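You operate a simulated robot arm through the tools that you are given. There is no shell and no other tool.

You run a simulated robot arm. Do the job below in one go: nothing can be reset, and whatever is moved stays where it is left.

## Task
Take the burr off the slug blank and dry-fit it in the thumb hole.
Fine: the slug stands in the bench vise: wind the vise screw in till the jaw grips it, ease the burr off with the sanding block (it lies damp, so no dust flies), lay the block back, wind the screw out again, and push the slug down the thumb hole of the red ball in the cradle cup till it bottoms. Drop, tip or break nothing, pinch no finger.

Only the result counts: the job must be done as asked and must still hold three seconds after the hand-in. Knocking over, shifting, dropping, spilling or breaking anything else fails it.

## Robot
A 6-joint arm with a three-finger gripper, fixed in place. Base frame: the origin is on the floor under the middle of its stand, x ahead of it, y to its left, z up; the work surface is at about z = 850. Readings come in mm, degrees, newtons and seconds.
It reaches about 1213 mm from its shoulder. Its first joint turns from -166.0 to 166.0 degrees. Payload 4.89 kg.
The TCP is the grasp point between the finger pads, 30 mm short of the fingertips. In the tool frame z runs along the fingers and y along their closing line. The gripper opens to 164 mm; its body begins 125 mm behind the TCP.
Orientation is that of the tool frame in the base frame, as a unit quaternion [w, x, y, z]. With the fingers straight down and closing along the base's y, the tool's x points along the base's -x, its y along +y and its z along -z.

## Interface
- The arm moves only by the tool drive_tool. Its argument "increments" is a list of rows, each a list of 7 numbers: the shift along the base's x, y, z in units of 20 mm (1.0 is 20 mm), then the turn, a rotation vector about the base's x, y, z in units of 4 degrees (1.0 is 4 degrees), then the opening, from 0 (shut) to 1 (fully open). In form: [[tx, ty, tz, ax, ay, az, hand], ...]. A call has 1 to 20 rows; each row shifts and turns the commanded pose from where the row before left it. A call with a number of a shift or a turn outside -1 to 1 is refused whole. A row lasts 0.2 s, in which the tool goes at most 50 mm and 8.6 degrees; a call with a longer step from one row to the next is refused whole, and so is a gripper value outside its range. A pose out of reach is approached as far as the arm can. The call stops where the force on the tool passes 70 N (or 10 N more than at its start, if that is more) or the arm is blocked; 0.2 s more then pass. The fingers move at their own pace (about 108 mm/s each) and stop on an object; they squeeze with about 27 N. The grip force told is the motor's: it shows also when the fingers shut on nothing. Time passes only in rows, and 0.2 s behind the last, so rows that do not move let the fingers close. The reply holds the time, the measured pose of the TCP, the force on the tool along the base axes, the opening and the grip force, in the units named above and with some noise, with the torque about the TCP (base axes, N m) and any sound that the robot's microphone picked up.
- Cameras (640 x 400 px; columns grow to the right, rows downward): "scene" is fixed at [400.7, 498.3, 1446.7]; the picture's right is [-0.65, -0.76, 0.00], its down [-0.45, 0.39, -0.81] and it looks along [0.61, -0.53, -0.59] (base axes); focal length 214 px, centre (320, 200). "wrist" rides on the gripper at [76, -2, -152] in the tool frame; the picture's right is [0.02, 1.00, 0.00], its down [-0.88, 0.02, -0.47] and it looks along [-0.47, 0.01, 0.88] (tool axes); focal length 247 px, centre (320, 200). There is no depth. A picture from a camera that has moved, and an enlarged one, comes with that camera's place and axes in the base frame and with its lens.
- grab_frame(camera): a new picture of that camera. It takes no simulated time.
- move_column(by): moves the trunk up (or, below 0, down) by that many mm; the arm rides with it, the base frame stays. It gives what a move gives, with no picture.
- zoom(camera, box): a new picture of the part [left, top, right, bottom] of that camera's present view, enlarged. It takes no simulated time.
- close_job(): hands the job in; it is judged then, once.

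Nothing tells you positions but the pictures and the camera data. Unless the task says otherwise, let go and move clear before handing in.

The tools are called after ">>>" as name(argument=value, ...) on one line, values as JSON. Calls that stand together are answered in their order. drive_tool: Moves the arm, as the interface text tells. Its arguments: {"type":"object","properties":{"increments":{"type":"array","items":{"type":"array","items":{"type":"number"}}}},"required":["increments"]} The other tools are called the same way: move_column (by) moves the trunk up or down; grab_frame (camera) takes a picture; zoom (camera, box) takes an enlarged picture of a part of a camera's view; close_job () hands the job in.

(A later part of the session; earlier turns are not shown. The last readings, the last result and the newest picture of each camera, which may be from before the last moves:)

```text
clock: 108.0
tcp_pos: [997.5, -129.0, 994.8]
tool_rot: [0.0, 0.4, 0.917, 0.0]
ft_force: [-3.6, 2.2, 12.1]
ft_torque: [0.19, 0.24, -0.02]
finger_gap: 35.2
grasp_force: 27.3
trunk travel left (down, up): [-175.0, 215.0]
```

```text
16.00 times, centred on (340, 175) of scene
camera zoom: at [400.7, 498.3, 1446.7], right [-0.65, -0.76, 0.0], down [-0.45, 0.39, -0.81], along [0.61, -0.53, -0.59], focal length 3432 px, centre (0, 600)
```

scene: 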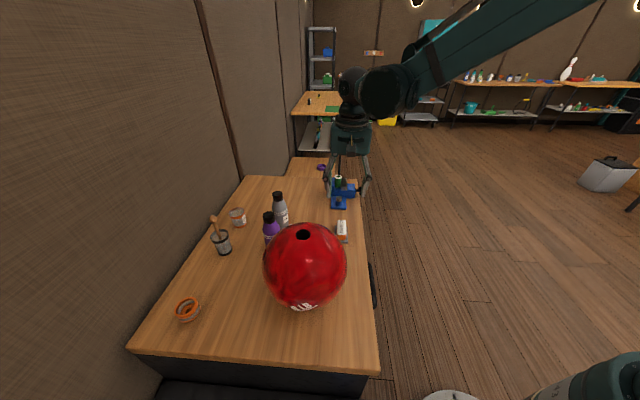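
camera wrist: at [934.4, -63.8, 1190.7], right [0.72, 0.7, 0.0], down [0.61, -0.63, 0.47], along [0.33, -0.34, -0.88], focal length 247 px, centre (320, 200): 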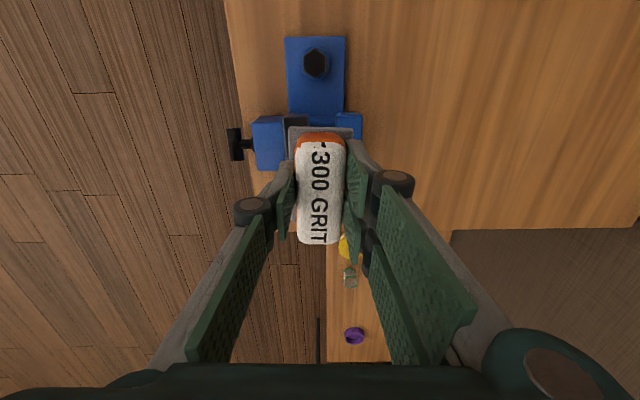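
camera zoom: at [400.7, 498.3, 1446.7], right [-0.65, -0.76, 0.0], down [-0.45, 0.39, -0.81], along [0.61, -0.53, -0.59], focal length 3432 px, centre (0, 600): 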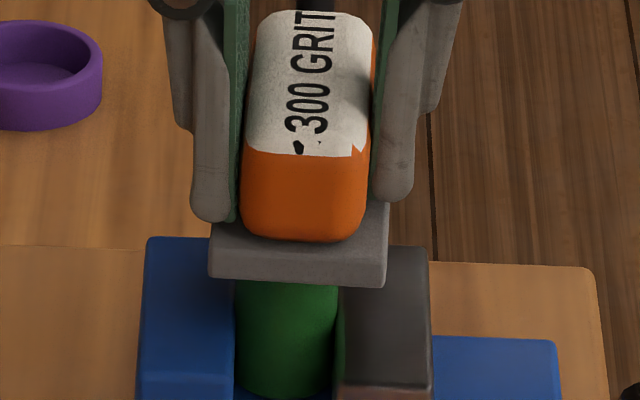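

Good steady contact of 8–16 N. I'll return to the middle and lift to look at the burr.

>>> drive_tool(increments=[[-0.3, 0.3, 0, 0, 0, 0, 0], [-0.2, 0.2, 0, 0, 0, 0, 0], [0, 0, 0.5, 0, 0, 0, 0], [0, 0, 1, 0, 0, 0, 0], [0, 0, 1, 0, 0, 0, 0]])

>>> zoom(camera="scene", box=[330, 170, 350, 190])

```text
clock: 109.2
tcp_pos: [988.4, -120.7, 1046.5]
tool_rot: [-0.001, 0.4, 0.916, 0.0]
ft_force: [0.0, 0.5, -1.3]
ft_torque: [0.01, 0.1, 0.02]
finger_gap: 35.3
grasp_force: 26.7
trunk travel left (down, up): [-175.0, 215.0]
```

```text
16.00 times, centred on (340, 180) of scene
camera zoom: at [400.7, 498.3, 1446.7], right [-0.65, -0.76, 0.0], down [-0.45, 0.39, -0.81], along [0.61, -0.53, -0.59], focal length 3432 px, centre (0, 520)
```

zoom: 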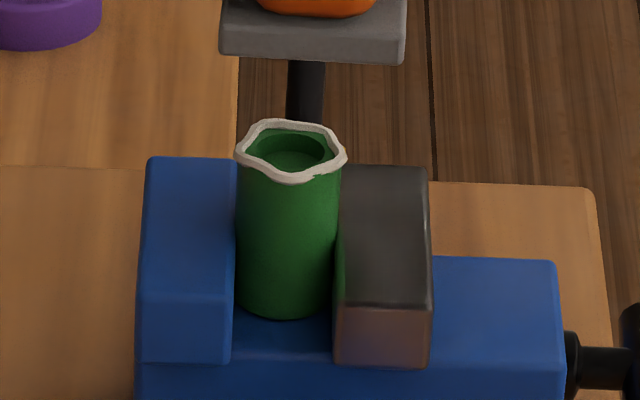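

The burr is visibly thinner. Continuing with more strokes.

>>> drive_tool(increments=[[0, 0, -1, 0, 0, 0, 0], [0, 0, -1, 0, 0, 0, 0], [0, 0, -0.5, 0, 0, 0, 0], [0, 0, -0.03, 0, 0, 0, 0], [0, 0, 0, 0, 0, 0, 0]])

>>> drive_tool(increments=[[0.25, -0.25, 0, 0, 0, 0, 0], [0.25, -0.25, 0, 0, 0, 0, 0], [-0.3, 0.3, 0, 0, 0, 0, 0], [-0.3, 0.3, 0, 0, 0, 0, 0], [-0.3, 0.3, 0, 0, 0, 0, 0], [-0.1, 0.1, 0, 0, 0, 0, 0]])

>>> drive_tool(increments=[[0.3, -0.3, 0, 0, 0, 0, 0], [0.3, -0.3, 0, 0, 0, 0, 0], [0.3, -0.3, 0, 0, 0, 0, 0], [0.1, -0.1, 0, 0, 0, 0, 0]])

```text
clock: 110.4
tcp_pos: [990.0, -120.8, 995.2]
tool_rot: [0.0, 0.401, 0.916, -0.001]
ft_force: [-0.3, -0.8, 6.1]
ft_torque: [-0.06, 0.02, 0.01]
finger_gap: 35.5
grasp_force: 27.2
trunk travel left (down, up): [-175.0, 215.0]
```

```text
clock: 111.8
tcp_pos: [977.2, -109.7, 993.7]
tool_rot: [-0.001, 0.4, 0.916, 0.0]
ft_force: [0.2, -0.7, 7.7]
ft_torque: [-0.14, -0.12, -0.01]
finger_gap: 35.2
grasp_force: 27.0
trunk travel left (down, up): [-175.0, 215.0]
```

```text
clock: 112.8
tcp_pos: [999.2, -128.4, 995.1]
tool_rot: [-0.001, 0.401, 0.916, 0.0]
ft_force: [-3.1, 2.6, 16.6]
ft_torque: [0.29, 0.25, -0.02]
finger_gap: 35.3
grasp_force: 26.8
trunk travel left (down, up): [-175.0, 215.0]
```

>>> drive_tool(increments=[[-0.3, 0.3, 0, 0, 0, 0, 0], [-0.3, 0.3, 0, 0, 0, 0, 0], [-0.3, 0.3, 0, 0, 0, 0, 0], [-0.1, 0.1, 0, 0, 0, 0, 0], [0.3, -0.3, 0, 0, 0, 0, 0], [0.3, -0.3, 0, 0, 0, 0, 0], [0.3, -0.3, 0, 0, 0, 0, 0], [0.1, -0.1, 0, 0, 0, 0, 0], [-0.3, 0.3, 0, 0, 0, 0, 0], [-0.3, 0.3, 0, 0, 0, 0, 0], [-0.3, 0.3, 0, 0, 0, 0, 0], [-0.1, 0.1, 0, 0, 0, 0, 0], [0.3, -0.3, 0, 0, 0, 0, 0], [0.3, -0.3, 0, 0, 0, 0, 0], [0.3, -0.3, 0, 0, 0, 0, 0], [0.1, -0.1, 0, 0, 0, 0, 0]])

>>> drive_tool(increments=[[-0.3, 0.3, 0, 0, 0, 0, 0], [-0.2, 0.2, 0, 0, 0, 0, 0], [0, 0, 0.5, 0, 0, 0, 0], [0, 0, 1, 0, 0, 0, 0], [0, 0, 1, 0, 0, 0, 0]])

>>> zoom(camera="scene", box=[330, 170, 350, 190])

```text
clock: 116.2
tcp_pos: [999.0, -130.4, 993.2]
tool_rot: [0.0, 0.4, 0.916, -0.001]
ft_force: [-1.5, 2.9, 12.2]
ft_torque: [0.26, 0.29, 0.04]
finger_gap: 35.3
grasp_force: 26.9
trunk travel left (down, up): [-175.0, 215.0]
```

```text
clock: 117.4
tcp_pos: [989.3, -119.7, 1044.8]
tool_rot: [-0.001, 0.4, 0.917, 0.0]
ft_force: [0.6, -0.4, -1.0]
ft_torque: [0.03, 0.1, 0.04]
finger_gap: 35.3
grasp_force: 27.1
trunk travel left (down, up): [-175.0, 215.0]
```

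```text
16.00 times, centred on (340, 180) of scene
camera zoom: at [400.7, 498.3, 1446.7], right [-0.65, -0.76, 0.0], down [-0.45, 0.39, -0.81], along [0.61, -0.53, -0.59], focal length 3432 px, centre (0, 520)
```

zoom: 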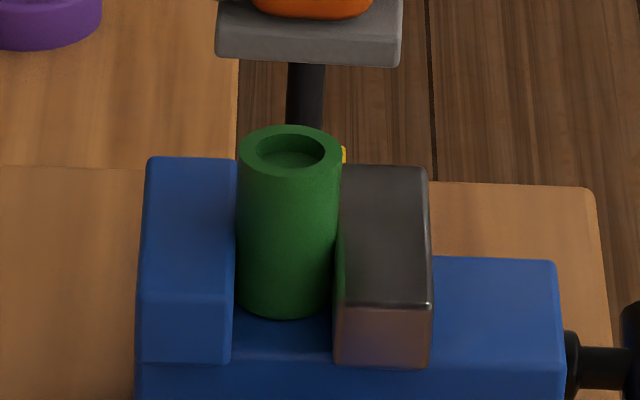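

The burr is gone. Now I'll carry the block back along the same path and lay it where it was.

>>> drive_tool(increments=[[-0.5, 0.45, 0, 0, 0, 0, 0], [-0.9, 0.815, 0, 0, 0, 0, 0], [-0.9, 0.815, 0, 0, 0, 0, 0], [-0.9, 0.815, 0, 0, 0, 0, 0], [-0.9, 0.815, 0, 0, 0, 0, 0], [-0.9, 0.815, 0, 0, 0, 0, 0], [-0.9, 0.815, 0, 0, 0, 0, 0], [-0.9, 0.815, 0, 0, 0, 0, 0], [-0.9, 0.815, 0, 0, 0, 0, 0], [-0.9, 0.815, 0, 0, 0, 0, 0], [-0.9, 0.815, 0, 0, 0, 0, 0], [-0.5, 0.45, 0, 0, 0, 0, 0]])

>>> drive_tool(increments=[[0, 0, -1, 0, 0, 0, 0], [0, 0, -1, 0, 0, 0, 0], [0, 0, -1, 0, 0, 0, 0], [0, 0, -1, 0, 0, 0, 0], [0, 0, -1, 0, 0, 0, 0], [0, 0, -1, 0, 0, 0, 0], [0, 0, -0.75, 0, 0, 0, 0], [0, 0, -0.3, 0, 0, 0, 0], [0, 0, 0, 0, 0, 0, 0]])

>>> zoom(camera="scene", box=[320, 200, 370, 250])

>>> grab_frame(camera="wrist")

```text
clock: 120.0
tcp_pos: [790.1, 61.1, 1042.6]
tool_rot: [0.0, 0.4, 0.916, -0.001]
ft_force: [0.2, -0.3, -0.3]
ft_torque: [0.03, 0.04, 0.0]
finger_gap: 35.4
grasp_force: 27.1
trunk travel left (down, up): [-175.0, 215.0]
```

```text
clock: 122.0
tcp_pos: [789.1, 61.3, 902.2]
tool_rot: [-0.001, 0.4, 0.916, 0.0]
ft_force: [0.5, -0.1, -1.1]
ft_torque: [0.02, -0.02, 0.02]
finger_gap: 35.3
grasp_force: 26.9
trunk travel left (down, up): [-175.0, 215.0]
```

```text
8.00 times, centred on (345, 225) of scene
camera zoom: at [400.7, 498.3, 1446.7], right [-0.65, -0.76, 0.0], down [-0.45, 0.39, -0.81], along [0.61, -0.53, -0.59], focal length 1716 px, centre (120, 0)
```

zoom: 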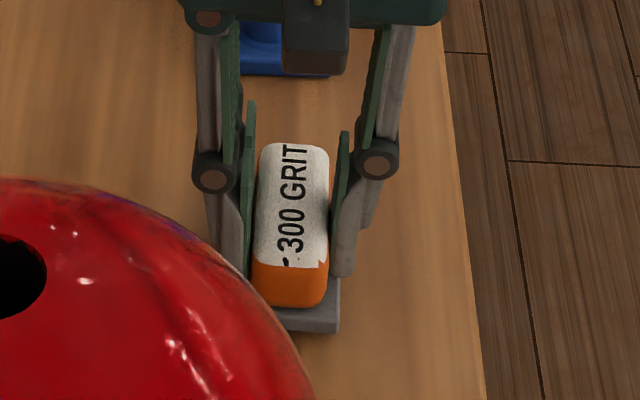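

```text
taken
camera wrist: at [735.9, 115.4, 1055.5], right [0.72, 0.7, 0.0], down [0.61, -0.63, 0.47], along [0.33, -0.34, -0.88], focal length 247 px, centre (320, 200)
```

wrist: 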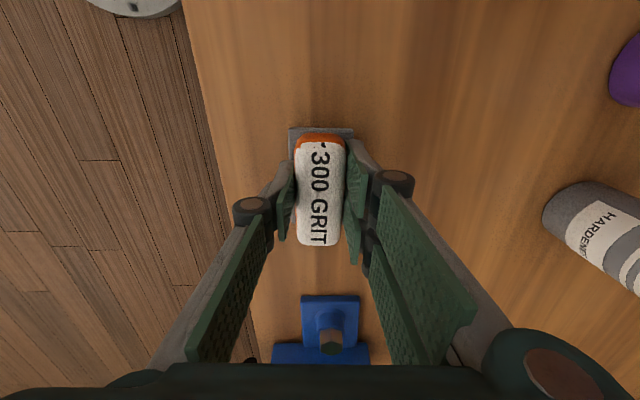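

>>> drive_tool(increments=[[0, 0, -0.1, 0, 0, 0, 0], [0, 0, -0.1, 0, 0, 0, 0], [0, 0, 0, 0, 0, 0, 0]])

>>> drive_tool(increments=[[0, 0, -0.06, 0, 0, 0, 0], [0, 0, 0, 0, 0, 0, 0]])

>>> drive_tool(increments=[[0, 0, -0.04, 0, 0, 0, 0], [0, 0, 0, 0, 0, 0, 0]])

```text
clock: 122.8
tcp_pos: [788.1, 60.9, 898.7]
tool_rot: [-0.002, 0.401, 0.916, 0.0]
ft_force: [0.2, 0.9, -1.3]
ft_torque: [0.02, 0.01, -0.01]
finger_gap: 35.4
grasp_force: 27.1
trunk travel left (down, up): [-175.0, 215.0]
```

```text
clock: 123.4
tcp_pos: [788.1, 61.8, 897.7]
tool_rot: [-0.001, 0.401, 0.916, 0.0]
ft_force: [0.4, -0.4, -0.2]
ft_torque: [-0.03, 0.01, -0.03]
finger_gap: 35.2
grasp_force: 27.4
trunk travel left (down, up): [-175.0, 215.0]
```

```text
clock: 124.0
tcp_pos: [788.4, 61.1, 896.6]
tool_rot: [0.0, 0.401, 0.916, -0.001]
ft_force: [-0.1, 0.5, -0.7]
ft_torque: [0.01, 0.02, 0.03]
finger_gap: 35.2
grasp_force: 27.1
trunk travel left (down, up): [-175.0, 215.0]
```

>>> drive_tool(increments=[[0, 0, -0.03, 0, 0, 0, 0], [0, 0, 0, 0, 0, 0, 0]])

>>> drive_tool(increments=[[0, 0, -0.03, 0, 0, 0, 0], [0, 0, 0, 0, 0, 0, 0]])

>>> zoom(camera="scene", box=[330, 210, 360, 240])

```text
clock: 124.6
tcp_pos: [788.0, 61.6, 896.4]
tool_rot: [-0.001, 0.4, 0.917, -0.001]
ft_force: [0.3, 0.2, -0.4]
ft_torque: [-0.02, 0.02, 0.0]
finger_gap: 35.2
grasp_force: 26.5
trunk travel left (down, up): [-175.0, 215.0]
```

```text
clock: 125.2
tcp_pos: [787.5, 61.5, 893.7]
tool_rot: [0.0, 0.4, 0.916, 0.0]
ft_force: [0.8, -0.5, 0.1]
ft_torque: [0.0, -0.01, -0.03]
finger_gap: 35.6
grasp_force: 26.6
trunk travel left (down, up): [-175.0, 215.0]
```

```text
13.33 times, centred on (345, 225) of scene
camera zoom: at [400.7, 498.3, 1446.7], right [-0.65, -0.76, 0.0], down [-0.45, 0.39, -0.81], along [0.61, -0.53, -0.59], focal length 2860 px, centre (-13, -133)
```

zoom: 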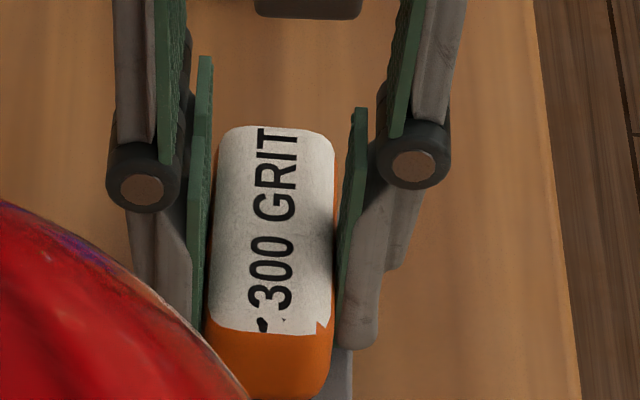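

>>> drive_tool(increments=[[0, 0, -0.03, 0, 0, 0, 0], [0, 0, 0, 0, 0, 0, 0]])

>>> drive_tool(increments=[[0, 0, -0.03, 0, 0, 0, 0], [0, 0, 0, 0, 0, 0, 0]])

>>> drive_tool(increments=[[0, 0, -0.03, 0, 0, 0, 0], [0, 0, 0, 0, 0, 0, 0]])

```text
clock: 125.8
tcp_pos: [787.7, 61.2, 894.3]
tool_rot: [-0.001, 0.401, 0.916, -0.001]
ft_force: [-1.3, 0.2, 4.7]
ft_torque: [0.04, 0.25, 0.04]
finger_gap: 35.1
grasp_force: 26.6
trunk travel left (down, up): [-175.0, 215.0]
```

```text
clock: 126.4
tcp_pos: [787.6, 60.9, 895.0]
tool_rot: [-0.001, 0.4, 0.917, -0.001]
ft_force: [2.3, -1.9, 6.9]
ft_torque: [0.05, 0.23, 0.01]
finger_gap: 35.2
grasp_force: 26.9
trunk travel left (down, up): [-175.0, 215.0]
```

```text
clock: 127.0
tcp_pos: [788.9, 62.5, 894.6]
tool_rot: [-0.001, 0.4, 0.916, -0.001]
ft_force: [4.4, -3.7, 16.8]
ft_torque: [0.24, 0.29, -0.02]
finger_gap: 35.3
grasp_force: 26.7
trunk travel left (down, up): [-175.0, 215.0]
```

The block is on the table. I'll ease the pressure, open and lift clear.

>>> drive_tool(increments=[[0, 0, 0.04, 0, 0, 0, 0], [0, 0, 0, 0, 0, 0, 0.3], [0, 0, 0, 0, 0, 0, 0.4], [0, 0, 0, 0, 0, 0, 0.4], [0, 0, 0.5, 0, 0, 0, 0.4], [0, 0, 1, 0, 0, 0, 0.4], [0, 0, 1, 0, 0, 0, 0.4], [0, 0, 1, 0, 0, 0, 0.4]])

>>> zoom(camera="scene", box=[310, 180, 390, 250])

>>> grab_frame(camera="wrist")

```text
clock: 128.8
tcp_pos: [789.5, 60.7, 964.3]
tool_rot: [-0.002, 0.401, 0.916, 0.0]
ft_force: [-0.3, -0.3, -0.4]
ft_torque: [-0.01, 0.02, 0.0]
finger_gap: 65.7
grasp_force: 0.0
trunk travel left (down, up): [-175.0, 215.0]
```

```text
5.71 times, centred on (350, 215) of scene
camera zoom: at [400.7, 498.3, 1446.7], right [-0.65, -0.76, 0.0], down [-0.45, 0.39, -0.81], along [0.61, -0.53, -0.59], focal length 1226 px, centre (149, 114)
```

zoom: 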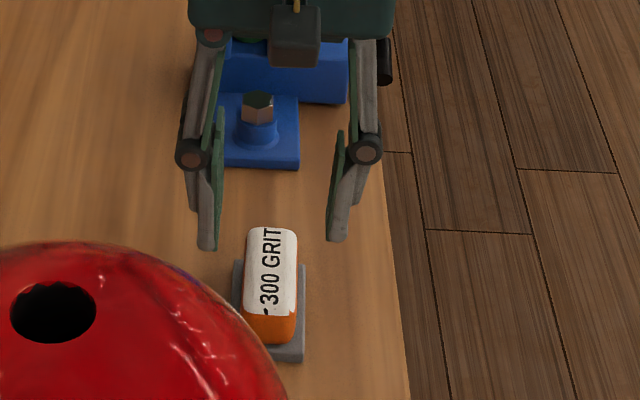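

```text
taken
camera wrist: at [736.6, 116.1, 1117.7], right [0.72, 0.7, 0.0], down [0.61, -0.63, 0.47], along [0.33, -0.34, -0.88], focal length 247 px, centre (320, 200)
```

wrist: 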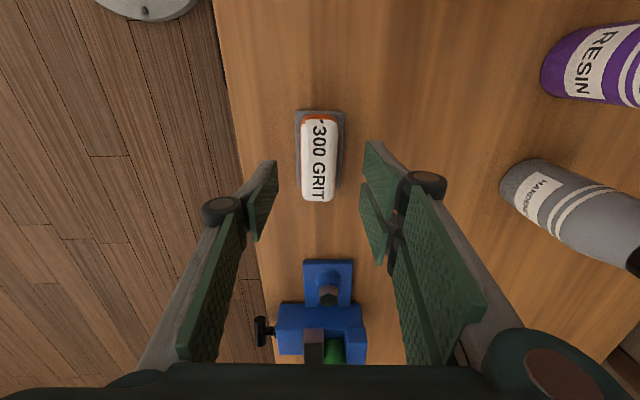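

The block lies exactly where it was. Next I'll return to the handle side to wind the screw out, reversing my earlier path.

>>> drive_tool(increments=[[0, 0, 0.95, 0, 0, 0, 0.4], [0, 0, 0.95, 0, 0, 0, 0.4], [0, 0, 0.95, 0, 0, 0, 0.4], [0.234, -0.98, 0.25, 0, 0, 0, 0.4], [0.234, -0.98, 0.25, 0, 0, 0, 0.4], [0.234, -0.98, 0.25, 0, 0, 0, 0.4], [0.234, -0.98, 0.25, 0, 0, 0, 0.4], [0.234, -0.98, 0.25, 0, 0, 0, 0.4], [0.234, -0.98, 0.25, 0, 0, 0, 0.4], [0.234, -0.98, 0.25, 0, 0, 0, 0.4], [0.234, -0.98, 0.25, 0, 0, 0, 0.4], [0.234, -0.98, 0.25, 0, 0, 0, 0.4], [0.234, -0.98, 0.25, 0, 0, 0, 0.4], [0.234, -0.98, 0.25, 0, 0, 0, 0.4], [0.234, -0.98, 0.25, 0, 0, 0, 0.4], [0.234, -0.98, 0.25, 0, 0, 0, 0.4], [0.234, -0.98, 0.25, 0, 0, 0, 0.4], [0.234, -0.98, 0.25, 0, 0, 0, 0.4], [0.234, -0.98, 0.25, 0, 0, 0, 0.4]])

>>> drive_tool(increments=[[0, 0, 0, 0.8618, -0.8618, 0, 0.4], [0, 0, 0, 0.8618, -0.8618, 0, 0.4], [0, 0, 0, 0.8618, -0.8618, 0, 0.4], [0, 0, 0, 0.8618, -0.8618, 0, 0.4], [0, 0, 0, 0.8618, -0.8618, 0, 0.4], [0, 0, 0, 0.8618, -0.8618, 0, 0.4], [0, 0, 0, 0.8618, -0.8618, 0, 0.4], [0, 0, 0, 0.8618, -0.8618, 0, 0.4], [0, 0, 0, 0.8618, -0.8618, 0, 0.4], [0, 0, 0, 0.8618, -0.8618, 0, 0.4], [0, 0, 0, 0.8618, -0.8618, 0, 0.4], [0, 0, 0, 0.8618, -0.8618, 0, 0.4], [0, 0, 0, 0.8618, -0.8618, 0, 0.4], [0, 0, 0, 0.8618, -0.8618, 0, 0.4], [0, 0, 0, 0.8618, -0.8618, 0, 0.4], [0, 0, 0, 0.8618, -0.8618, 0, 0.4]])

>>> grab_frame(camera="wrist")

>>> zoom(camera="scene", box=[325, 170, 365, 200])

```text
clock: 132.8
tcp_pos: [863.4, -250.8, 1103.1]
tool_rot: [0.001, 0.4, 0.916, -0.001]
ft_force: [-0.1, 1.8, 0.6]
ft_torque: [-0.1, 0.0, 0.02]
finger_gap: 66.0
grasp_force: 0.0
trunk travel left (down, up): [-175.0, 215.0]
```

```text
clock: 136.2
tcp_pos: [862.9, -251.4, 1101.7]
tool_rot: [0.229, 0.311, 0.712, 0.586]
ft_force: [0.0, -0.6, 0.4]
ft_torque: [-0.09, 0.03, -0.1]
finger_gap: 65.5
grasp_force: 0.0
trunk travel left (down, up): [-175.0, 215.0]
```

```text
taken
camera wrist: at [703.4, -302.7, 1135.6], right [0.16, 0.14, 0.98], down [0.29, -0.95, 0.08], along [0.94, 0.27, -0.19], focal length 247 px, centre (320, 200)
```

wrist: 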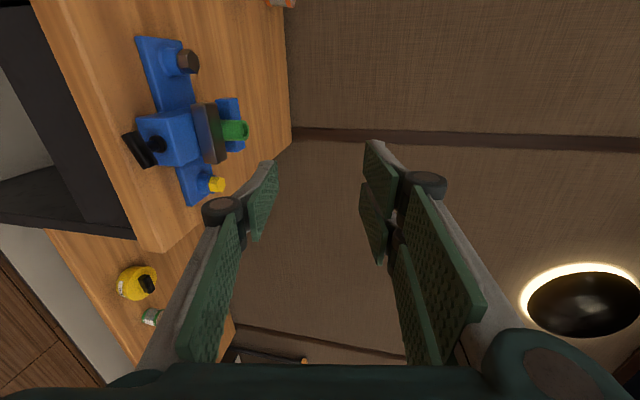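

```text
13.33 times, centred on (345, 185) of scene
camera zoom: at [400.7, 498.3, 1446.7], right [-0.65, -0.76, 0.0], down [-0.45, 0.39, -0.81], along [0.61, -0.53, -0.59], focal length 2860 px, centre (-13, 400)
```

zoom: 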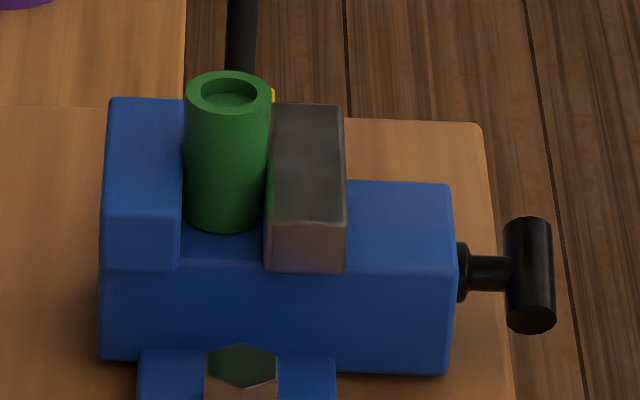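

>>> drive_tool(increments=[[0.01, 0, -0.93, 0, 0, 0, 0.3], [0.01, 0, -0.93, 0, 0, 0, 0.3], [0.01, 0, -0.93, 0, 0, 0, 0.3], [0.01, 0, -0.93, 0, 0, 0, 0.3], [0.01, 0, -0.93, 0, 0, 0, 0.3], [0.01, 0, -0.93, 0, 0, 0, 0.3], [0.01, 0, -0.93, 0, 0, 0, 0.22], [0.01, 0, -0.93, 0, 0, 0, 0.22], [0.01, 0, -0.93, 0, 0, 0, 0.22], [0.01, 0, -0.93, 0, 0, 0, 0.22], [0.01, 0, -0.95, 0, 0, 0, 0.22]])

>>> zoom(camera="wrist", box=[220, 60, 420, 260])

```text
clock: 138.6
tcp_pos: [866.0, -250.5, 896.2]
tool_rot: [0.23, 0.311, 0.712, 0.586]
ft_force: [-0.3, -0.5, 0.4]
ft_torque: [-0.07, 0.03, -0.12]
finger_gap: 36.4
grasp_force: 0.0
trunk travel left (down, up): [-175.0, 215.0]
```

```text
2.00 times, centred on (320, 160) of wrist
camera zoom: at [707.0, -301.6, 929.7], right [0.16, 0.14, 0.98], down [0.29, -0.95, 0.08], along [0.94, 0.27, -0.19], focal length 494 px, centre (320, 280)
```

zoom: 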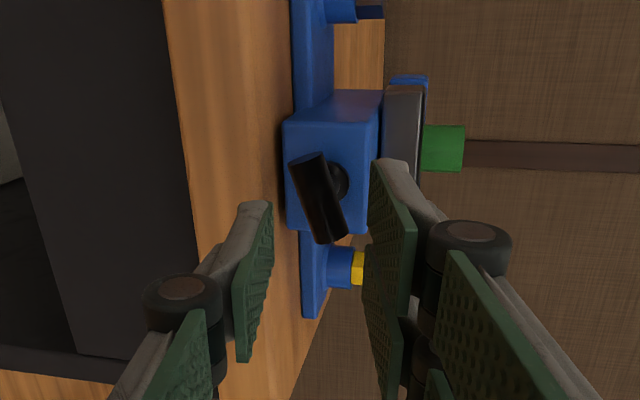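

>>> drive_tool(increments=[[0, 0, 0, 0.8646, 0.8646, -0.26, 0.22], [0, 0, 0, 0.8646, 0.8646, -0.26, 0.22], [0, 0, 0, 0.8646, 0.8646, -0.26, 0.22], [0, 0, 0, 0.8646, 0.8646, -0.26, 0.22], [0, 0, 0, 0.8646, 0.8646, -0.26, 0.22], [0, 0, 0, 0.8646, 0.8646, -0.26, 0.22], [0, 0, 0, 0.8646, 0.8646, -0.26, 0.22], [0, 0, 0, 0.8646, 0.8646, -0.26, 0.22], [0, 0, 0, 0.8646, 0.8646, -0.26, 0.22], [0, 0, 0, 0.8646, 0.8646, -0.26, 0.22], [0, 0, 0, 0.8646, 0.8646, -0.26, 0.22], [0, 0, 0, 0.8646, 0.8646, -0.26, 0.22], [0, 0, 0, 0.8646, 0.8646, -0.26, 0.22], [0, 0, 0, 0.8646, 0.8646, -0.26, 0.22], [0, 0, 0, 0.8646, 0.8646, -0.26, 0.22], [0, 0, 0, 0.8646, 0.8646, -0.26, 0.22], [0, 0, 0, 0.8646, 0.8646, -0.26, 0.22], [0, 0, 0, 0.8646, 0.8646, -0.26, 0.22], [0, 0, 0, 0.8646, 0.8646, -0.26, 0.22], [0, 0, 0, 0.8646, 0.8646, -0.26, 0.22]])

>>> drive_tool(increments=[[0, 0, 0, 0.8646, 0.8646, -0.26, 0.22], [0, 0, 0, 0.8646, 0.8646, -0.26, 0.22], [0, 0, 0, 0.8646, 0.8646, -0.26, 0.22], [0, 0, 0, 0.8646, 0.8646, -0.26, 0.22], [0, 0, 0, 0.8646, 0.8646, -0.26, 0.22], [0, 0, 0, 0.8646, 0.8646, -0.26, 0.22], [0, 0, 0, 0.8646, 0.8646, -0.26, 0.22], [0, 0, 0, 0.8646, 0.8646, -0.26, 0.22], [0, 0, 0, 0.8646, 0.8646, -0.26, 0.22], [0, 0, 0, 0.8646, 0.8646, -0.26, 0.22], [0, 0, 0, 0.8646, 0.8646, -0.26, 0.22], [0, 0, 0, 0.8646, 0.8646, -0.26, 0.22]])

>>> zoom(camera="wrist", box=[220, 60, 420, 260])

```text
clock: 142.8
tcp_pos: [865.0, -251.5, 896.1]
tool_rot: [-0.302, 0.746, 0.219, 0.552]
ft_force: [-0.9, 0.4, 0.6]
ft_torque: [0.02, 0.0, 0.04]
finger_gap: 36.3
grasp_force: 0.1
trunk travel left (down, up): [-175.0, 215.0]
```

```text
clock: 145.4
tcp_pos: [865.7, -253.4, 896.2]
tool_rot: [-0.538, 0.755, -0.185, 0.328]
ft_force: [0.5, -0.3, 0.7]
ft_torque: [0.01, 0.01, -0.02]
finger_gap: 36.0
grasp_force: 0.1
trunk travel left (down, up): [-175.0, 215.0]
```

```text
2.00 times, centred on (320, 160) of wrist
camera zoom: at [814.5, -405.9, 953.3], right [0.09, -0.37, -0.93], down [-0.96, 0.22, -0.18], along [0.27, 0.9, -0.33], focal length 494 px, centre (320, 280)
```

zoom: 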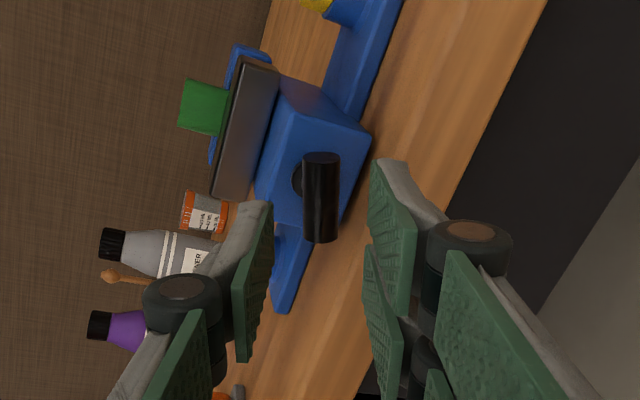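

>>> drive_tool(increments=[[0.346, 0.346, -0.104, 0, 0, 0, 0.22], [0.346, 0.346, -0.104, 0, 0, 0, 0.22], [0.346, 0.346, -0.104, 0, 0, 0, 0.22], [0.346, 0.346, -0.104, 0, 0, 0, 0.22], [0.346, 0.346, -0.104, 0, 0, 0, 0.22], [0, 0, 0, 0, 0, 0, 0.22]])

>>> zoom(camera="wrist", box=[220, 60, 420, 260])

```text
clock: 146.8
tcp_pos: [900.9, -215.9, 883.9]
tool_rot: [-0.537, 0.755, -0.183, 0.328]
ft_force: [0.2, -0.3, -0.5]
ft_torque: [0.03, 0.03, -0.01]
finger_gap: 36.1
grasp_force: 0.1
trunk travel left (down, up): [-175.0, 215.0]
```

```text
2.00 times, centred on (320, 160) of wrist
camera zoom: at [849.0, -370.5, 942.1], right [0.09, -0.37, -0.93], down [-0.96, 0.22, -0.18], along [0.27, 0.9, -0.33], focal length 494 px, centre (320, 280)
```

zoom: 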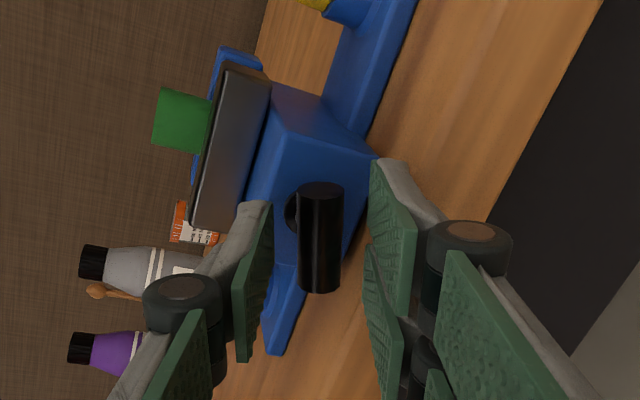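

Aligned. Close on the bar and unwind (counter-clockwise) step by step.

>>> drive_tool(increments=[[0, 0, 0, 0, 0, 0, 0], [0, 0, 0, 0, 0, 0, 0], [0, 0, 0, 0, 0, 0, 0]])

>>> drive_tool(increments=[[0, 0, 0, -0.8646, -0.8646, 0.26, 0], [0, 0, 0, -0.8646, -0.8646, 0.26, 0], [0, 0, 0, -0.8646, -0.8646, 0.26, 0], [0, 0, 0, -0.8646, -0.8646, 0.26, 0]])

>>> zoom(camera="scene", box=[325, 170, 365, 200])

```text
clock: 147.6
tcp_pos: [900.3, -217.0, 884.2]
tool_rot: [-0.538, 0.755, -0.183, 0.329]
ft_force: [2.1, 1.3, 0.8]
ft_torque: [-0.09, 0.05, 0.42]
finger_gap: 17.4
grasp_force: 44.6
trunk travel left (down, up): [-175.0, 215.0]
```

```text
clock: 148.6
tcp_pos: [900.4, -216.8, 885.9]
tool_rot: [-0.472, 0.776, -0.047, 0.416]
ft_force: [4.4, 9.0, -11.7]
ft_torque: [0.31, -0.29, -0.9]
finger_gap: 17.7
grasp_force: 44.9
trunk travel left (down, up): [-175.0, 215.0]
```

```text
13.33 times, centred on (345, 185) of scene
camera zoom: at [400.7, 498.3, 1446.7], right [-0.65, -0.76, 0.0], down [-0.45, 0.39, -0.81], along [0.61, -0.53, -0.59], focal length 2860 px, centre (-13, 400)
```

zoom: 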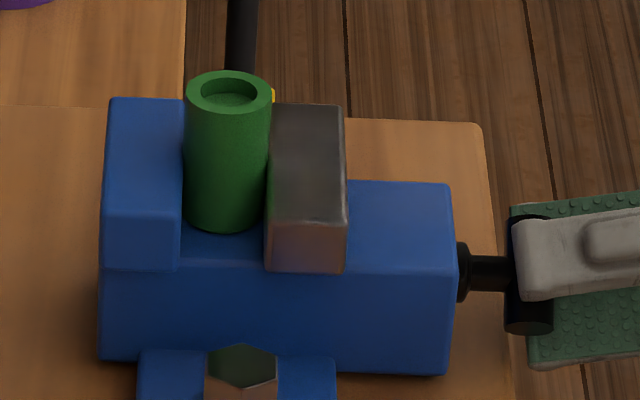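

>>> drive_tool(increments=[[0, 0, 0, -0.8646, -0.8646, 0.26, 0], [0, 0, 0, -0.8646, -0.8646, 0.26, 0], [0, 0, 0, -0.8646, -0.8646, 0.26, 0], [0, 0, 0, -0.8646, -0.8646, 0.26, 0], [0, 0, 0, -0.8646, -0.8646, 0.26, 0], [0, 0, 0, -0.8646, -0.8646, 0.26, 0]])

>>> drive_tool(increments=[[0, 0, 0, -0.8646, -0.8646, 0.26, 0], [0, 0, 0, -0.8646, -0.8646, 0.26, 0], [0, 0, 0, -0.8646, -0.8646, 0.26, 0], [0, 0, 0, -0.8646, -0.8646, 0.26, 0], [0, 0, 0, -0.8646, -0.8646, 0.26, 0], [0, 0, 0, -0.8646, -0.8646, 0.26, 0]])

>>> zoom(camera="scene", box=[325, 170, 365, 200])

```text
clock: 150.0
tcp_pos: [901.8, -218.0, 885.5]
tool_rot: [-0.349, 0.761, 0.153, 0.525]
ft_force: [-0.6, 2.9, 10.9]
ft_torque: [0.77, -0.74, -0.33]
finger_gap: 17.6
grasp_force: 44.9
trunk travel left (down, up): [-175.0, 215.0]
```

```text
clock: 151.4
tcp_pos: [899.9, -217.8, 885.6]
tool_rot: [-0.2, 0.696, 0.345, 0.597]
ft_force: [5.8, 0.0, 20.0]
ft_torque: [-0.1, 0.02, -0.24]
finger_gap: 17.8
grasp_force: 45.6
trunk travel left (down, up): [-175.0, 215.0]
```

```text
13.33 times, centred on (345, 185) of scene
camera zoom: at [400.7, 498.3, 1446.7], right [-0.65, -0.76, 0.0], down [-0.45, 0.39, -0.81], along [0.61, -0.53, -0.59], focal length 2860 px, centre (-13, 400)
```

zoom: 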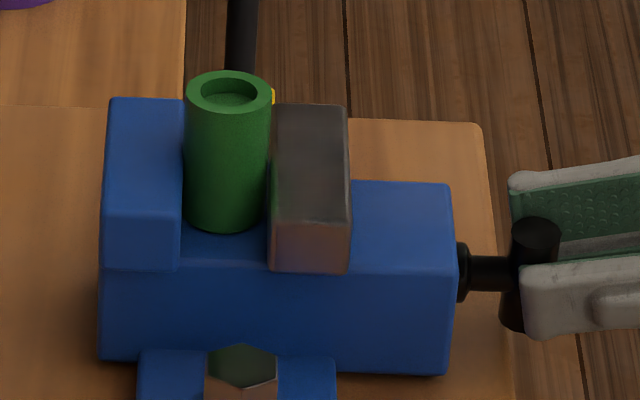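

>>> drive_tool(increments=[[0, 0, 0, -0.8646, -0.8646, 0.26, 0], [0, 0, 0, -0.8646, -0.8646, 0.26, 0], [0, 0, 0, -0.8646, -0.8646, 0.26, 0], [0, 0, 0, -0.8646, -0.8646, 0.26, 0], [0, 0, 0, -0.8646, -0.8646, 0.26, 0], [0, 0, 0, -0.8646, -0.8646, 0.26, 0]])

>>> drive_tool(increments=[[0, 0, 0, -0.8646, -0.8646, 0.26, 0], [0, 0, 0, -0.8646, -0.8646, 0.26, 0], [0, 0, 0, -0.8646, -0.8646, 0.26, 0], [0, 0, 0, -0.8646, -0.8646, 0.26, 0], [0, 0, 0, -0.8646, -0.8646, 0.26, 0], [0, 0, 0, -0.8646, -0.8646, 0.26, 0]])

>>> drive_tool(increments=[[0, 0, 0, -0.8646, -0.8646, 0.26, 0], [0, 0, 0, -0.8646, -0.8646, 0.26, 0], [0, 0, 0, -0.8646, -0.8646, 0.26, 0], [0, 0, 0, -0.8646, -0.8646, 0.26, 0], [0, 0, 0, -0.8646, -0.8646, 0.26, 0], [0, 0, 0, -0.8646, -0.8646, 0.26, 0], [0, 0, 0, -0.8646, -0.8646, 0.26, 0], [0, 0, 0, -0.8646, -0.8646, 0.26, 0]])

>>> zoom(camera="scene", box=[325, 170, 365, 200])

>>> zoom(camera="wrist", box=[220, 60, 420, 260])

```text
clock: 152.8
tcp_pos: [899.5, -217.6, 886.4]
tool_rot: [-0.038, 0.582, 0.515, 0.628]
ft_force: [-7.0, -12.8, 11.0]
ft_torque: [-0.53, 0.46, -0.83]
finger_gap: 17.9
grasp_force: 45.1
trunk travel left (down, up): [-175.0, 215.0]
```

```text
clock: 154.2
tcp_pos: [901.3, -217.4, 885.2]
tool_rot: [0.124, 0.43, 0.648, 0.617]
ft_force: [-1.6, -3.1, -18.3]
ft_torque: [-0.66, 0.7, -1.16]
finger_gap: 17.6
grasp_force: 45.0
trunk travel left (down, up): [-175.0, 215.0]
```

```text
clock: 156.0
tcp_pos: [900.1, -217.5, 885.2]
tool_rot: [0.328, 0.183, 0.756, 0.536]
ft_force: [9.7, 4.9, -8.0]
ft_torque: [0.06, -0.14, -1.07]
finger_gap: 17.6
grasp_force: 45.2
trunk travel left (down, up): [-175.0, 215.0]
```

```text
13.33 times, centred on (345, 185) of scene
camera zoom: at [400.7, 498.3, 1446.7], right [-0.65, -0.76, 0.0], down [-0.45, 0.39, -0.81], along [0.61, -0.53, -0.59], focal length 2860 px, centre (-13, 400)
```

zoom: 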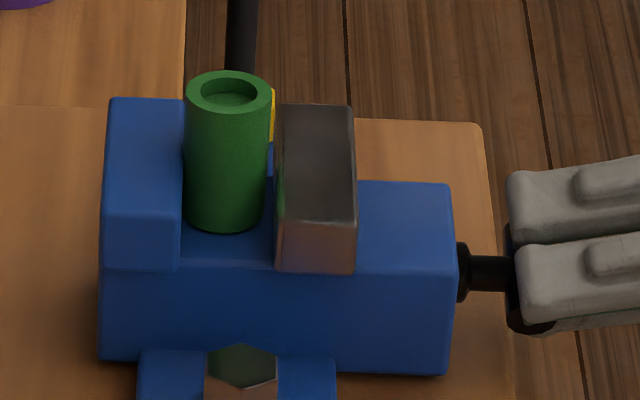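

```text
2.00 times, centred on (320, 160) of wrist
camera zoom: at [740.2, -275.6, 893.7], right [-0.09, 0.37, 0.92], down [0.3, -0.87, 0.38], along [0.95, 0.32, -0.03], focal length 494 px, centre (320, 280)
```

zoom: 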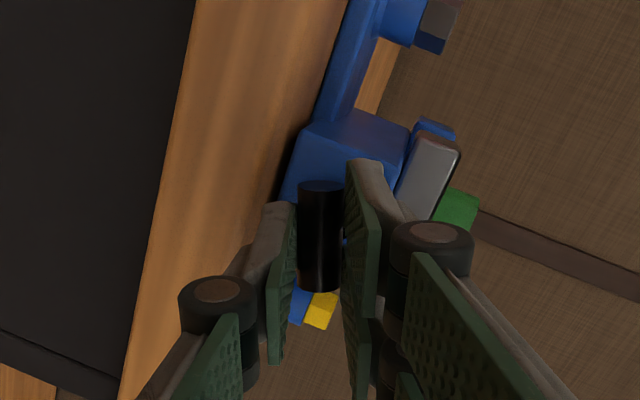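

>>> drive_tool(increments=[[0, 0, 0, -0.8646, -0.8646, 0.26, 0], [0, 0, 0, -0.8646, -0.8646, 0.26, 0], [0, 0, 0, -0.8646, -0.8646, 0.26, 0], [0, 0, 0, -0.8646, -0.8646, 0.26, 0]])

>>> drive_tool(increments=[[0, 0, 0, -0.8646, -0.8646, 0.26, 0], [0, 0, 0, -0.8646, -0.8646, 0.26, 0], [0, 0, 0, -0.8646, -0.8646, 0.26, 0], [0, 0, 0, -0.8646, -0.8646, 0.26, 0], [0, 0, 0, -0.8646, -0.8646, 0.26, 0]])

>>> zoom(camera="scene", box=[325, 170, 365, 200])

```text
clock: 157.0
tcp_pos: [901.8, -217.4, 885.2]
tool_rot: [0.416, 0.048, 0.776, 0.472]
ft_force: [18.6, 0.4, -4.2]
ft_torque: [0.34, -0.41, -1.08]
finger_gap: 17.7
grasp_force: 44.8
trunk travel left (down, up): [-175.0, 215.0]
```

```text
clock: 158.2
tcp_pos: [900.0, -216.5, 885.3]
tool_rot: [0.509, -0.122, 0.768, 0.369]
ft_force: [8.8, 2.7, -2.2]
ft_torque: [0.43, -0.44, -0.46]
finger_gap: 17.6
grasp_force: 45.5
trunk travel left (down, up): [-175.0, 215.0]
```

```text
13.33 times, centred on (345, 185) of scene
camera zoom: at [400.7, 498.3, 1446.7], right [-0.65, -0.76, 0.0], down [-0.45, 0.39, -0.81], along [0.61, -0.53, -0.59], focal length 2860 px, centre (-13, 400)
```

zoom: 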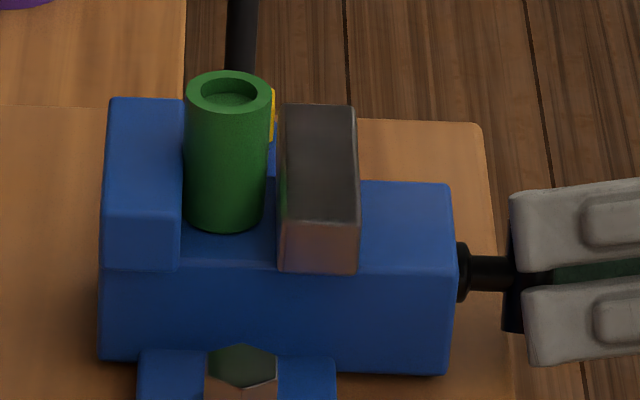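

>>> drive_tool(increments=[[0, 0, 0, -0.8646, -0.8646, 0.26, 0], [0, 0, 0, -0.8646, -0.8646, 0.26, 0], [0, 0, 0, -0.8646, -0.8646, 0.26, 0], [0, 0, 0, -0.8646, -0.8646, 0.26, 0]])

>>> zoom(camera="scene", box=[325, 170, 365, 200])

```text
clock: 159.2
tcp_pos: [900.4, -217.0, 885.3]
tool_rot: [0.565, -0.253, 0.736, 0.276]
ft_force: [0.8, -0.3, -5.7]
ft_torque: [-0.04, 0.02, -0.08]
finger_gap: 17.7
grasp_force: 45.0
trunk travel left (down, up): [-175.0, 215.0]
```

```text
13.33 times, centred on (345, 185) of scene
camera zoom: at [400.7, 498.3, 1446.7], right [-0.65, -0.76, 0.0], down [-0.45, 0.39, -0.81], along [0.61, -0.53, -0.59], focal length 2860 px, centre (-13, 400)
```

zoom: 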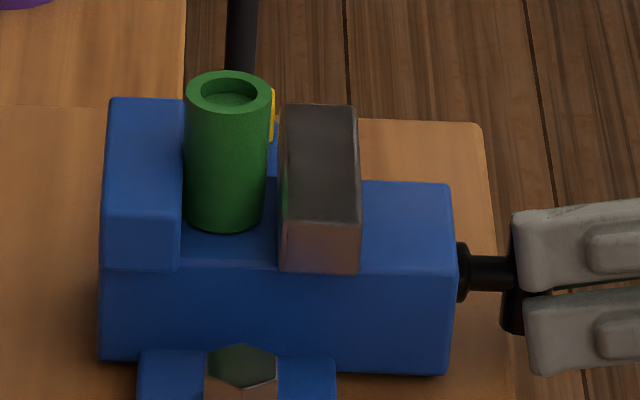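

The jaw is back at its starting position with a clear gap to the slug. Release the handle, back out, rise and turn the tool face-down for the slug.

>>> drive_tool(increments=[[0, 0, 0, 0, 0, 0, 0.24], [0, 0, 0, 0, 0, 0, 0.24], [-0.346, -0.346, 0.104, 0, 0, 0, 0.24], [-0.346, -0.346, 0.104, 0, 0, 0, 0.24], [-0.346, -0.346, 0.104, 0, 0, 0, 0.24], [-0.346, -0.346, 0.104, 0, 0, 0, 0.24], [-0.346, -0.346, 0.104, 0, 0, 0, 0.24], [-0.346, -0.346, 0.104, 0, 0, 0, 0.24], [0, 0, 1, 0, 0, 0, 0.3], [0, 0, 1, 0, 0, 0, 0.3], [0, 0, 1, 0, 0, 0, 0.3], [0, 0, 1, 0, 0, 0, 0.3], [0, 0, 1, 0, 0, 0, 0.4], [0, 0, 1, 0, 0, 0, 0.4], [0, 0, 1, 0, 0, 0, 0.4], [0, 0, 1, 0, 0, 0, 0.4], [0, 0, 1, 0, 0, 0, 0.4], [0, 0, 1, 0, 0, 0, 0.4]])

>>> drive_tool(increments=[[0, 0, 0, -0.8618, 0.8618, 0, 0.4], [0, 0, 0, -0.8618, 0.8618, 0, 0.4], [0, 0, 0, -0.8618, 0.8618, 0, 0.4], [0, 0, 0, -0.8618, 0.8618, 0, 0.4], [0, 0, 0, -0.8618, 0.8618, 0, 0.4], [0, 0, 0, -0.8618, 0.8618, 0, 0.4], [0, 0, 0, -0.8618, 0.8618, 0, 0.4], [0, 0, 0, -0.8618, 0.8618, 0, 0.4], [0, 0, 0, -0.8618, 0.8618, 0, 0.4], [0, 0, 0, -0.8618, 0.8618, 0, 0.4], [0, 0, 0, -0.8618, 0.8618, 0, 0.4], [0, 0, 0, -0.8618, 0.8618, 0, 0.4], [0, 0, 0, -0.8618, 0.8618, 0, 0.4], [0, 0, 0, -0.8618, 0.8618, 0, 0.4], [0, 0, 0, -0.8618, 0.8618, 0, 0.4], [0, 0, 0, -0.8618, 0.8618, 0, 0.4]])

>>> grab_frame(camera="wrist")

>>> grab_frame(camera="scene")

>>> zoom(camera="scene", box=[325, 170, 365, 200])

```text
clock: 163.0
tcp_pos: [857.6, -257.4, 1098.1]
tool_rot: [0.565, -0.252, 0.736, 0.276]
ft_force: [0.3, 0.8, -0.7]
ft_torque: [0.03, -0.05, 0.06]
finger_gap: 65.5
grasp_force: 0.0
trunk travel left (down, up): [-175.0, 215.0]
```

```text
clock: 166.4
tcp_pos: [859.2, -259.8, 1097.4]
tool_rot: [-0.001, -0.325, 0.946, -0.001]
ft_force: [-0.7, -0.4, -1.0]
ft_torque: [0.08, -0.03, 0.01]
finger_gap: 65.8
grasp_force: 0.0
trunk travel left (down, up): [-175.0, 215.0]
```

```text
taken
camera wrist: at [799.0, -307.4, 1252.1], right [-0.63, 0.78, 0.0], down [0.68, 0.56, 0.47], along [0.37, 0.3, -0.88], focal length 247 px, centre (320, 200)
```

wrist: 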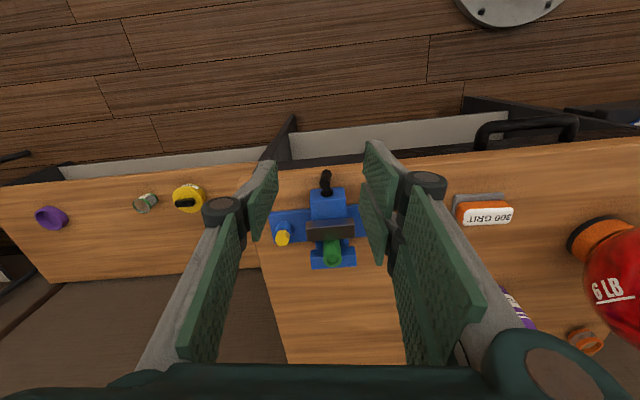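

```text
taken
```

scene: 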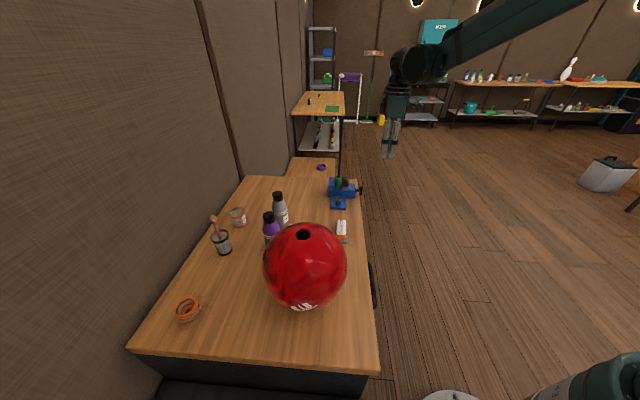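

```text
13.33 times, centred on (345, 185) of scene
camera zoom: at [400.7, 498.3, 1446.7], right [-0.65, -0.76, 0.0], down [-0.45, 0.39, -0.81], along [0.61, -0.53, -0.59], focal length 2860 px, centre (-13, 400)
```

zoom: 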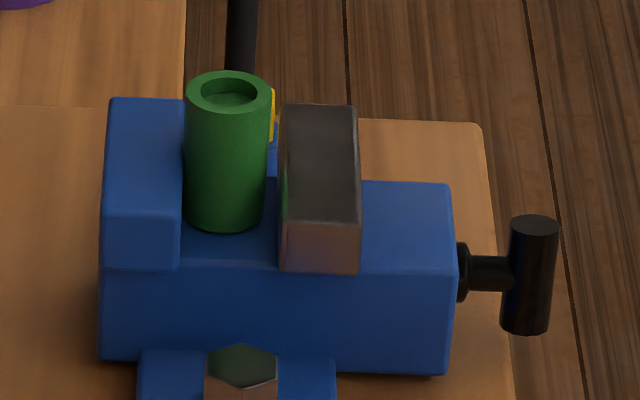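

>>> drive_tool(increments=[[0.94, 0.97, -0.3, 0, 0, 0.875, 0.45], [0.94, 0.97, -0.3, 0, 0, 0.875, 0.45], [0.94, 0.97, -0.3, 0, 0, 0, 0.45], [0.94, 0.97, -0.3, 0, 0, 0, 0.45], [0.94, 0.97, -0.3, 0, 0, 0, 0.45], [0.94, 0.97, -0.3, 0, 0, 0, 0.45], [0.94, 0.97, -0.3, 0, 0, 0, 0.45]])

>>> grab_frame(camera="wrist")

>>> zoom(camera="wrist", box=[260, 140, 380, 260])

```text
clock: 168.0
tcp_pos: [987.7, -123.9, 1056.4]
tool_rot: [0.0, -0.381, 0.925, -0.001]
ft_force: [-0.1, -0.7, 0.2]
ft_torque: [0.04, -0.1, -0.01]
finger_gap: 73.8
grasp_force: 0.1
trunk travel left (down, up): [-175.0, 215.0]
```

```text
taken
camera wrist: at [935.6, -178.6, 1209.1], right [-0.72, 0.69, 0.0], down [0.61, 0.64, 0.47], along [0.33, 0.34, -0.88], focal length 247 px, centre (320, 200)
```

wrist: 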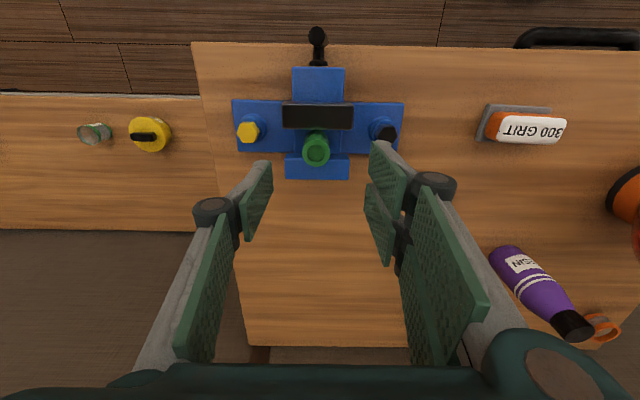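

```text
3.33 times, centred on (320, 200) of wrist
camera zoom: at [935.6, -178.6, 1209.1], right [-0.72, 0.69, 0.0], down [0.61, 0.64, 0.47], along [0.33, 0.34, -0.88], focal length 823 px, centre (320, 200)
```

zoom: 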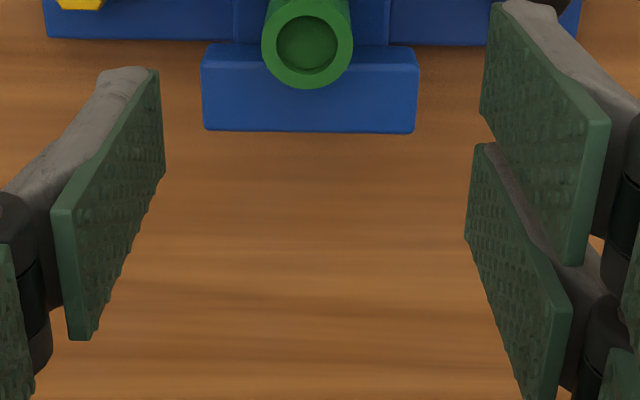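

>>> drive_tool(increments=[[0.112, -0.006, -0.93, 0, 0, 0, 0.45], [0.112, -0.006, -0.93, 0, 0, 0, 0.45], [0.112, -0.006, -0.94, 0, 0, 0, 0.45]])

>>> zoom(camera="wrist", box=[260, 100, 380, 220])

>>> zoom(camera="scene", box=[315, 145, 375, 195])

```text
clock: 168.8
tcp_pos: [996.0, -123.5, 998.9]
tool_rot: [0.0, -0.381, 0.925, -0.001]
ft_force: [-0.7, -1.1, 0.1]
ft_torque: [0.0, -0.04, -0.02]
finger_gap: 74.0
grasp_force: 0.0
trunk travel left (down, up): [-175.0, 215.0]
```

```text
3.33 times, centred on (320, 160) of wrist
camera zoom: at [942.5, -178.5, 1152.9], right [-0.72, 0.69, 0.0], down [0.61, 0.64, 0.47], along [0.33, 0.34, -0.88], focal length 823 px, centre (320, 333)
```

zoom: 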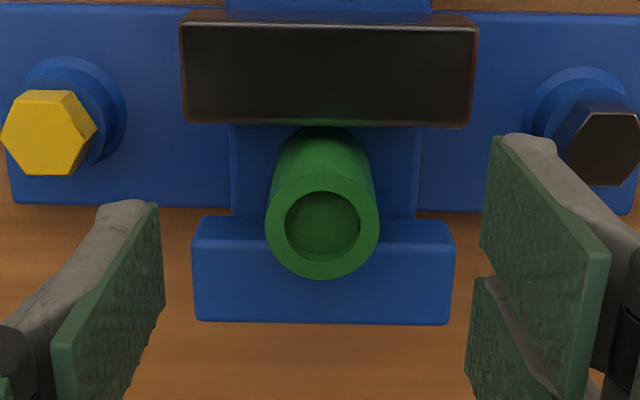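

```text
8.00 times, centred on (345, 170) of scene
camera zoom: at [400.7, 498.3, 1446.7], right [-0.65, -0.76, 0.0], down [-0.45, 0.39, -0.81], along [0.61, -0.53, -0.59], focal length 1716 px, centre (120, 440)
```

zoom: 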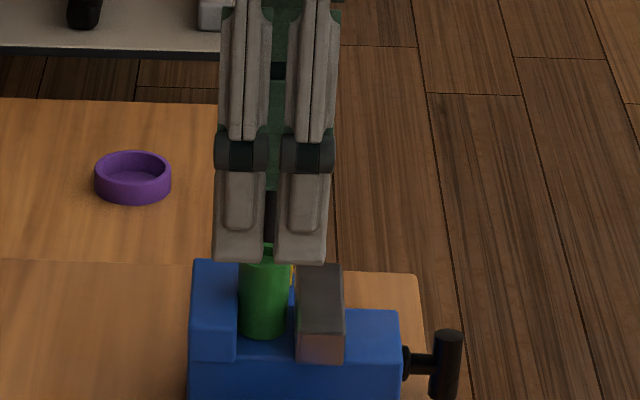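

Aligned with the slug within about a millimetre. Lowering so the fingertips reach just above the jaw tops.

>>> drive_tool(increments=[[0, 0, -0.6, 0, 0, 0, 0.45], [0, 0, -0.6, 0, 0, 0, 0.4], [0, 0, -0.4, 0, 0, 0, 0.35], [0, 0, -0.2, 0, 0, 0, 0.3]])

>>> zoom(camera="scene", box=[320, 160, 360, 195])

>>> zoom(camera="wrist", box=[260, 100, 380, 240])

```text
clock: 169.8
tcp_pos: [996.9, -124.9, 963.4]
tool_rot: [-0.001, -0.381, 0.924, -0.001]
ft_force: [-0.3, -0.1, 0.1]
ft_torque: [-0.02, 0.0, 0.0]
finger_gap: 49.3
grasp_force: 0.0
trunk travel left (down, up): [-175.0, 215.0]
```

```text
11.43 times, centred on (340, 178) of scene
camera zoom: at [400.7, 498.3, 1446.7], right [-0.65, -0.76, 0.0], down [-0.45, 0.39, -0.81], along [0.61, -0.53, -0.59], focal length 2451 px, centre (91, 457)
```

zoom: 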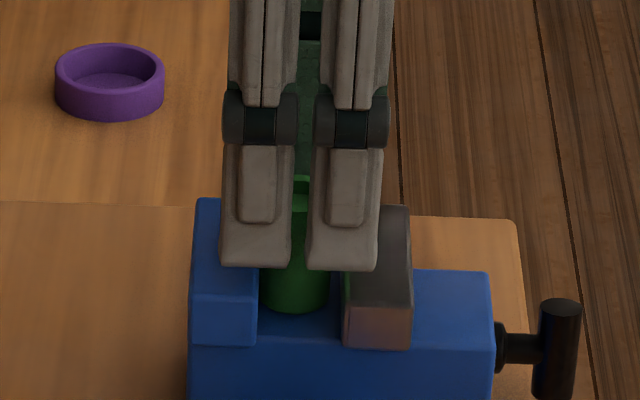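

```text
2.86 times, centred on (320, 170) of wrist
camera zoom: at [943.6, -179.0, 1117.1], right [-0.72, 0.69, 0.0], down [0.61, 0.64, 0.47], along [0.33, 0.34, -0.88], focal length 706 px, centre (320, 286)
```

zoom: 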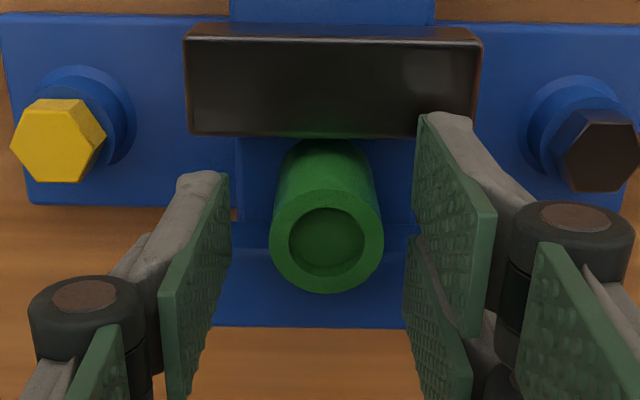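

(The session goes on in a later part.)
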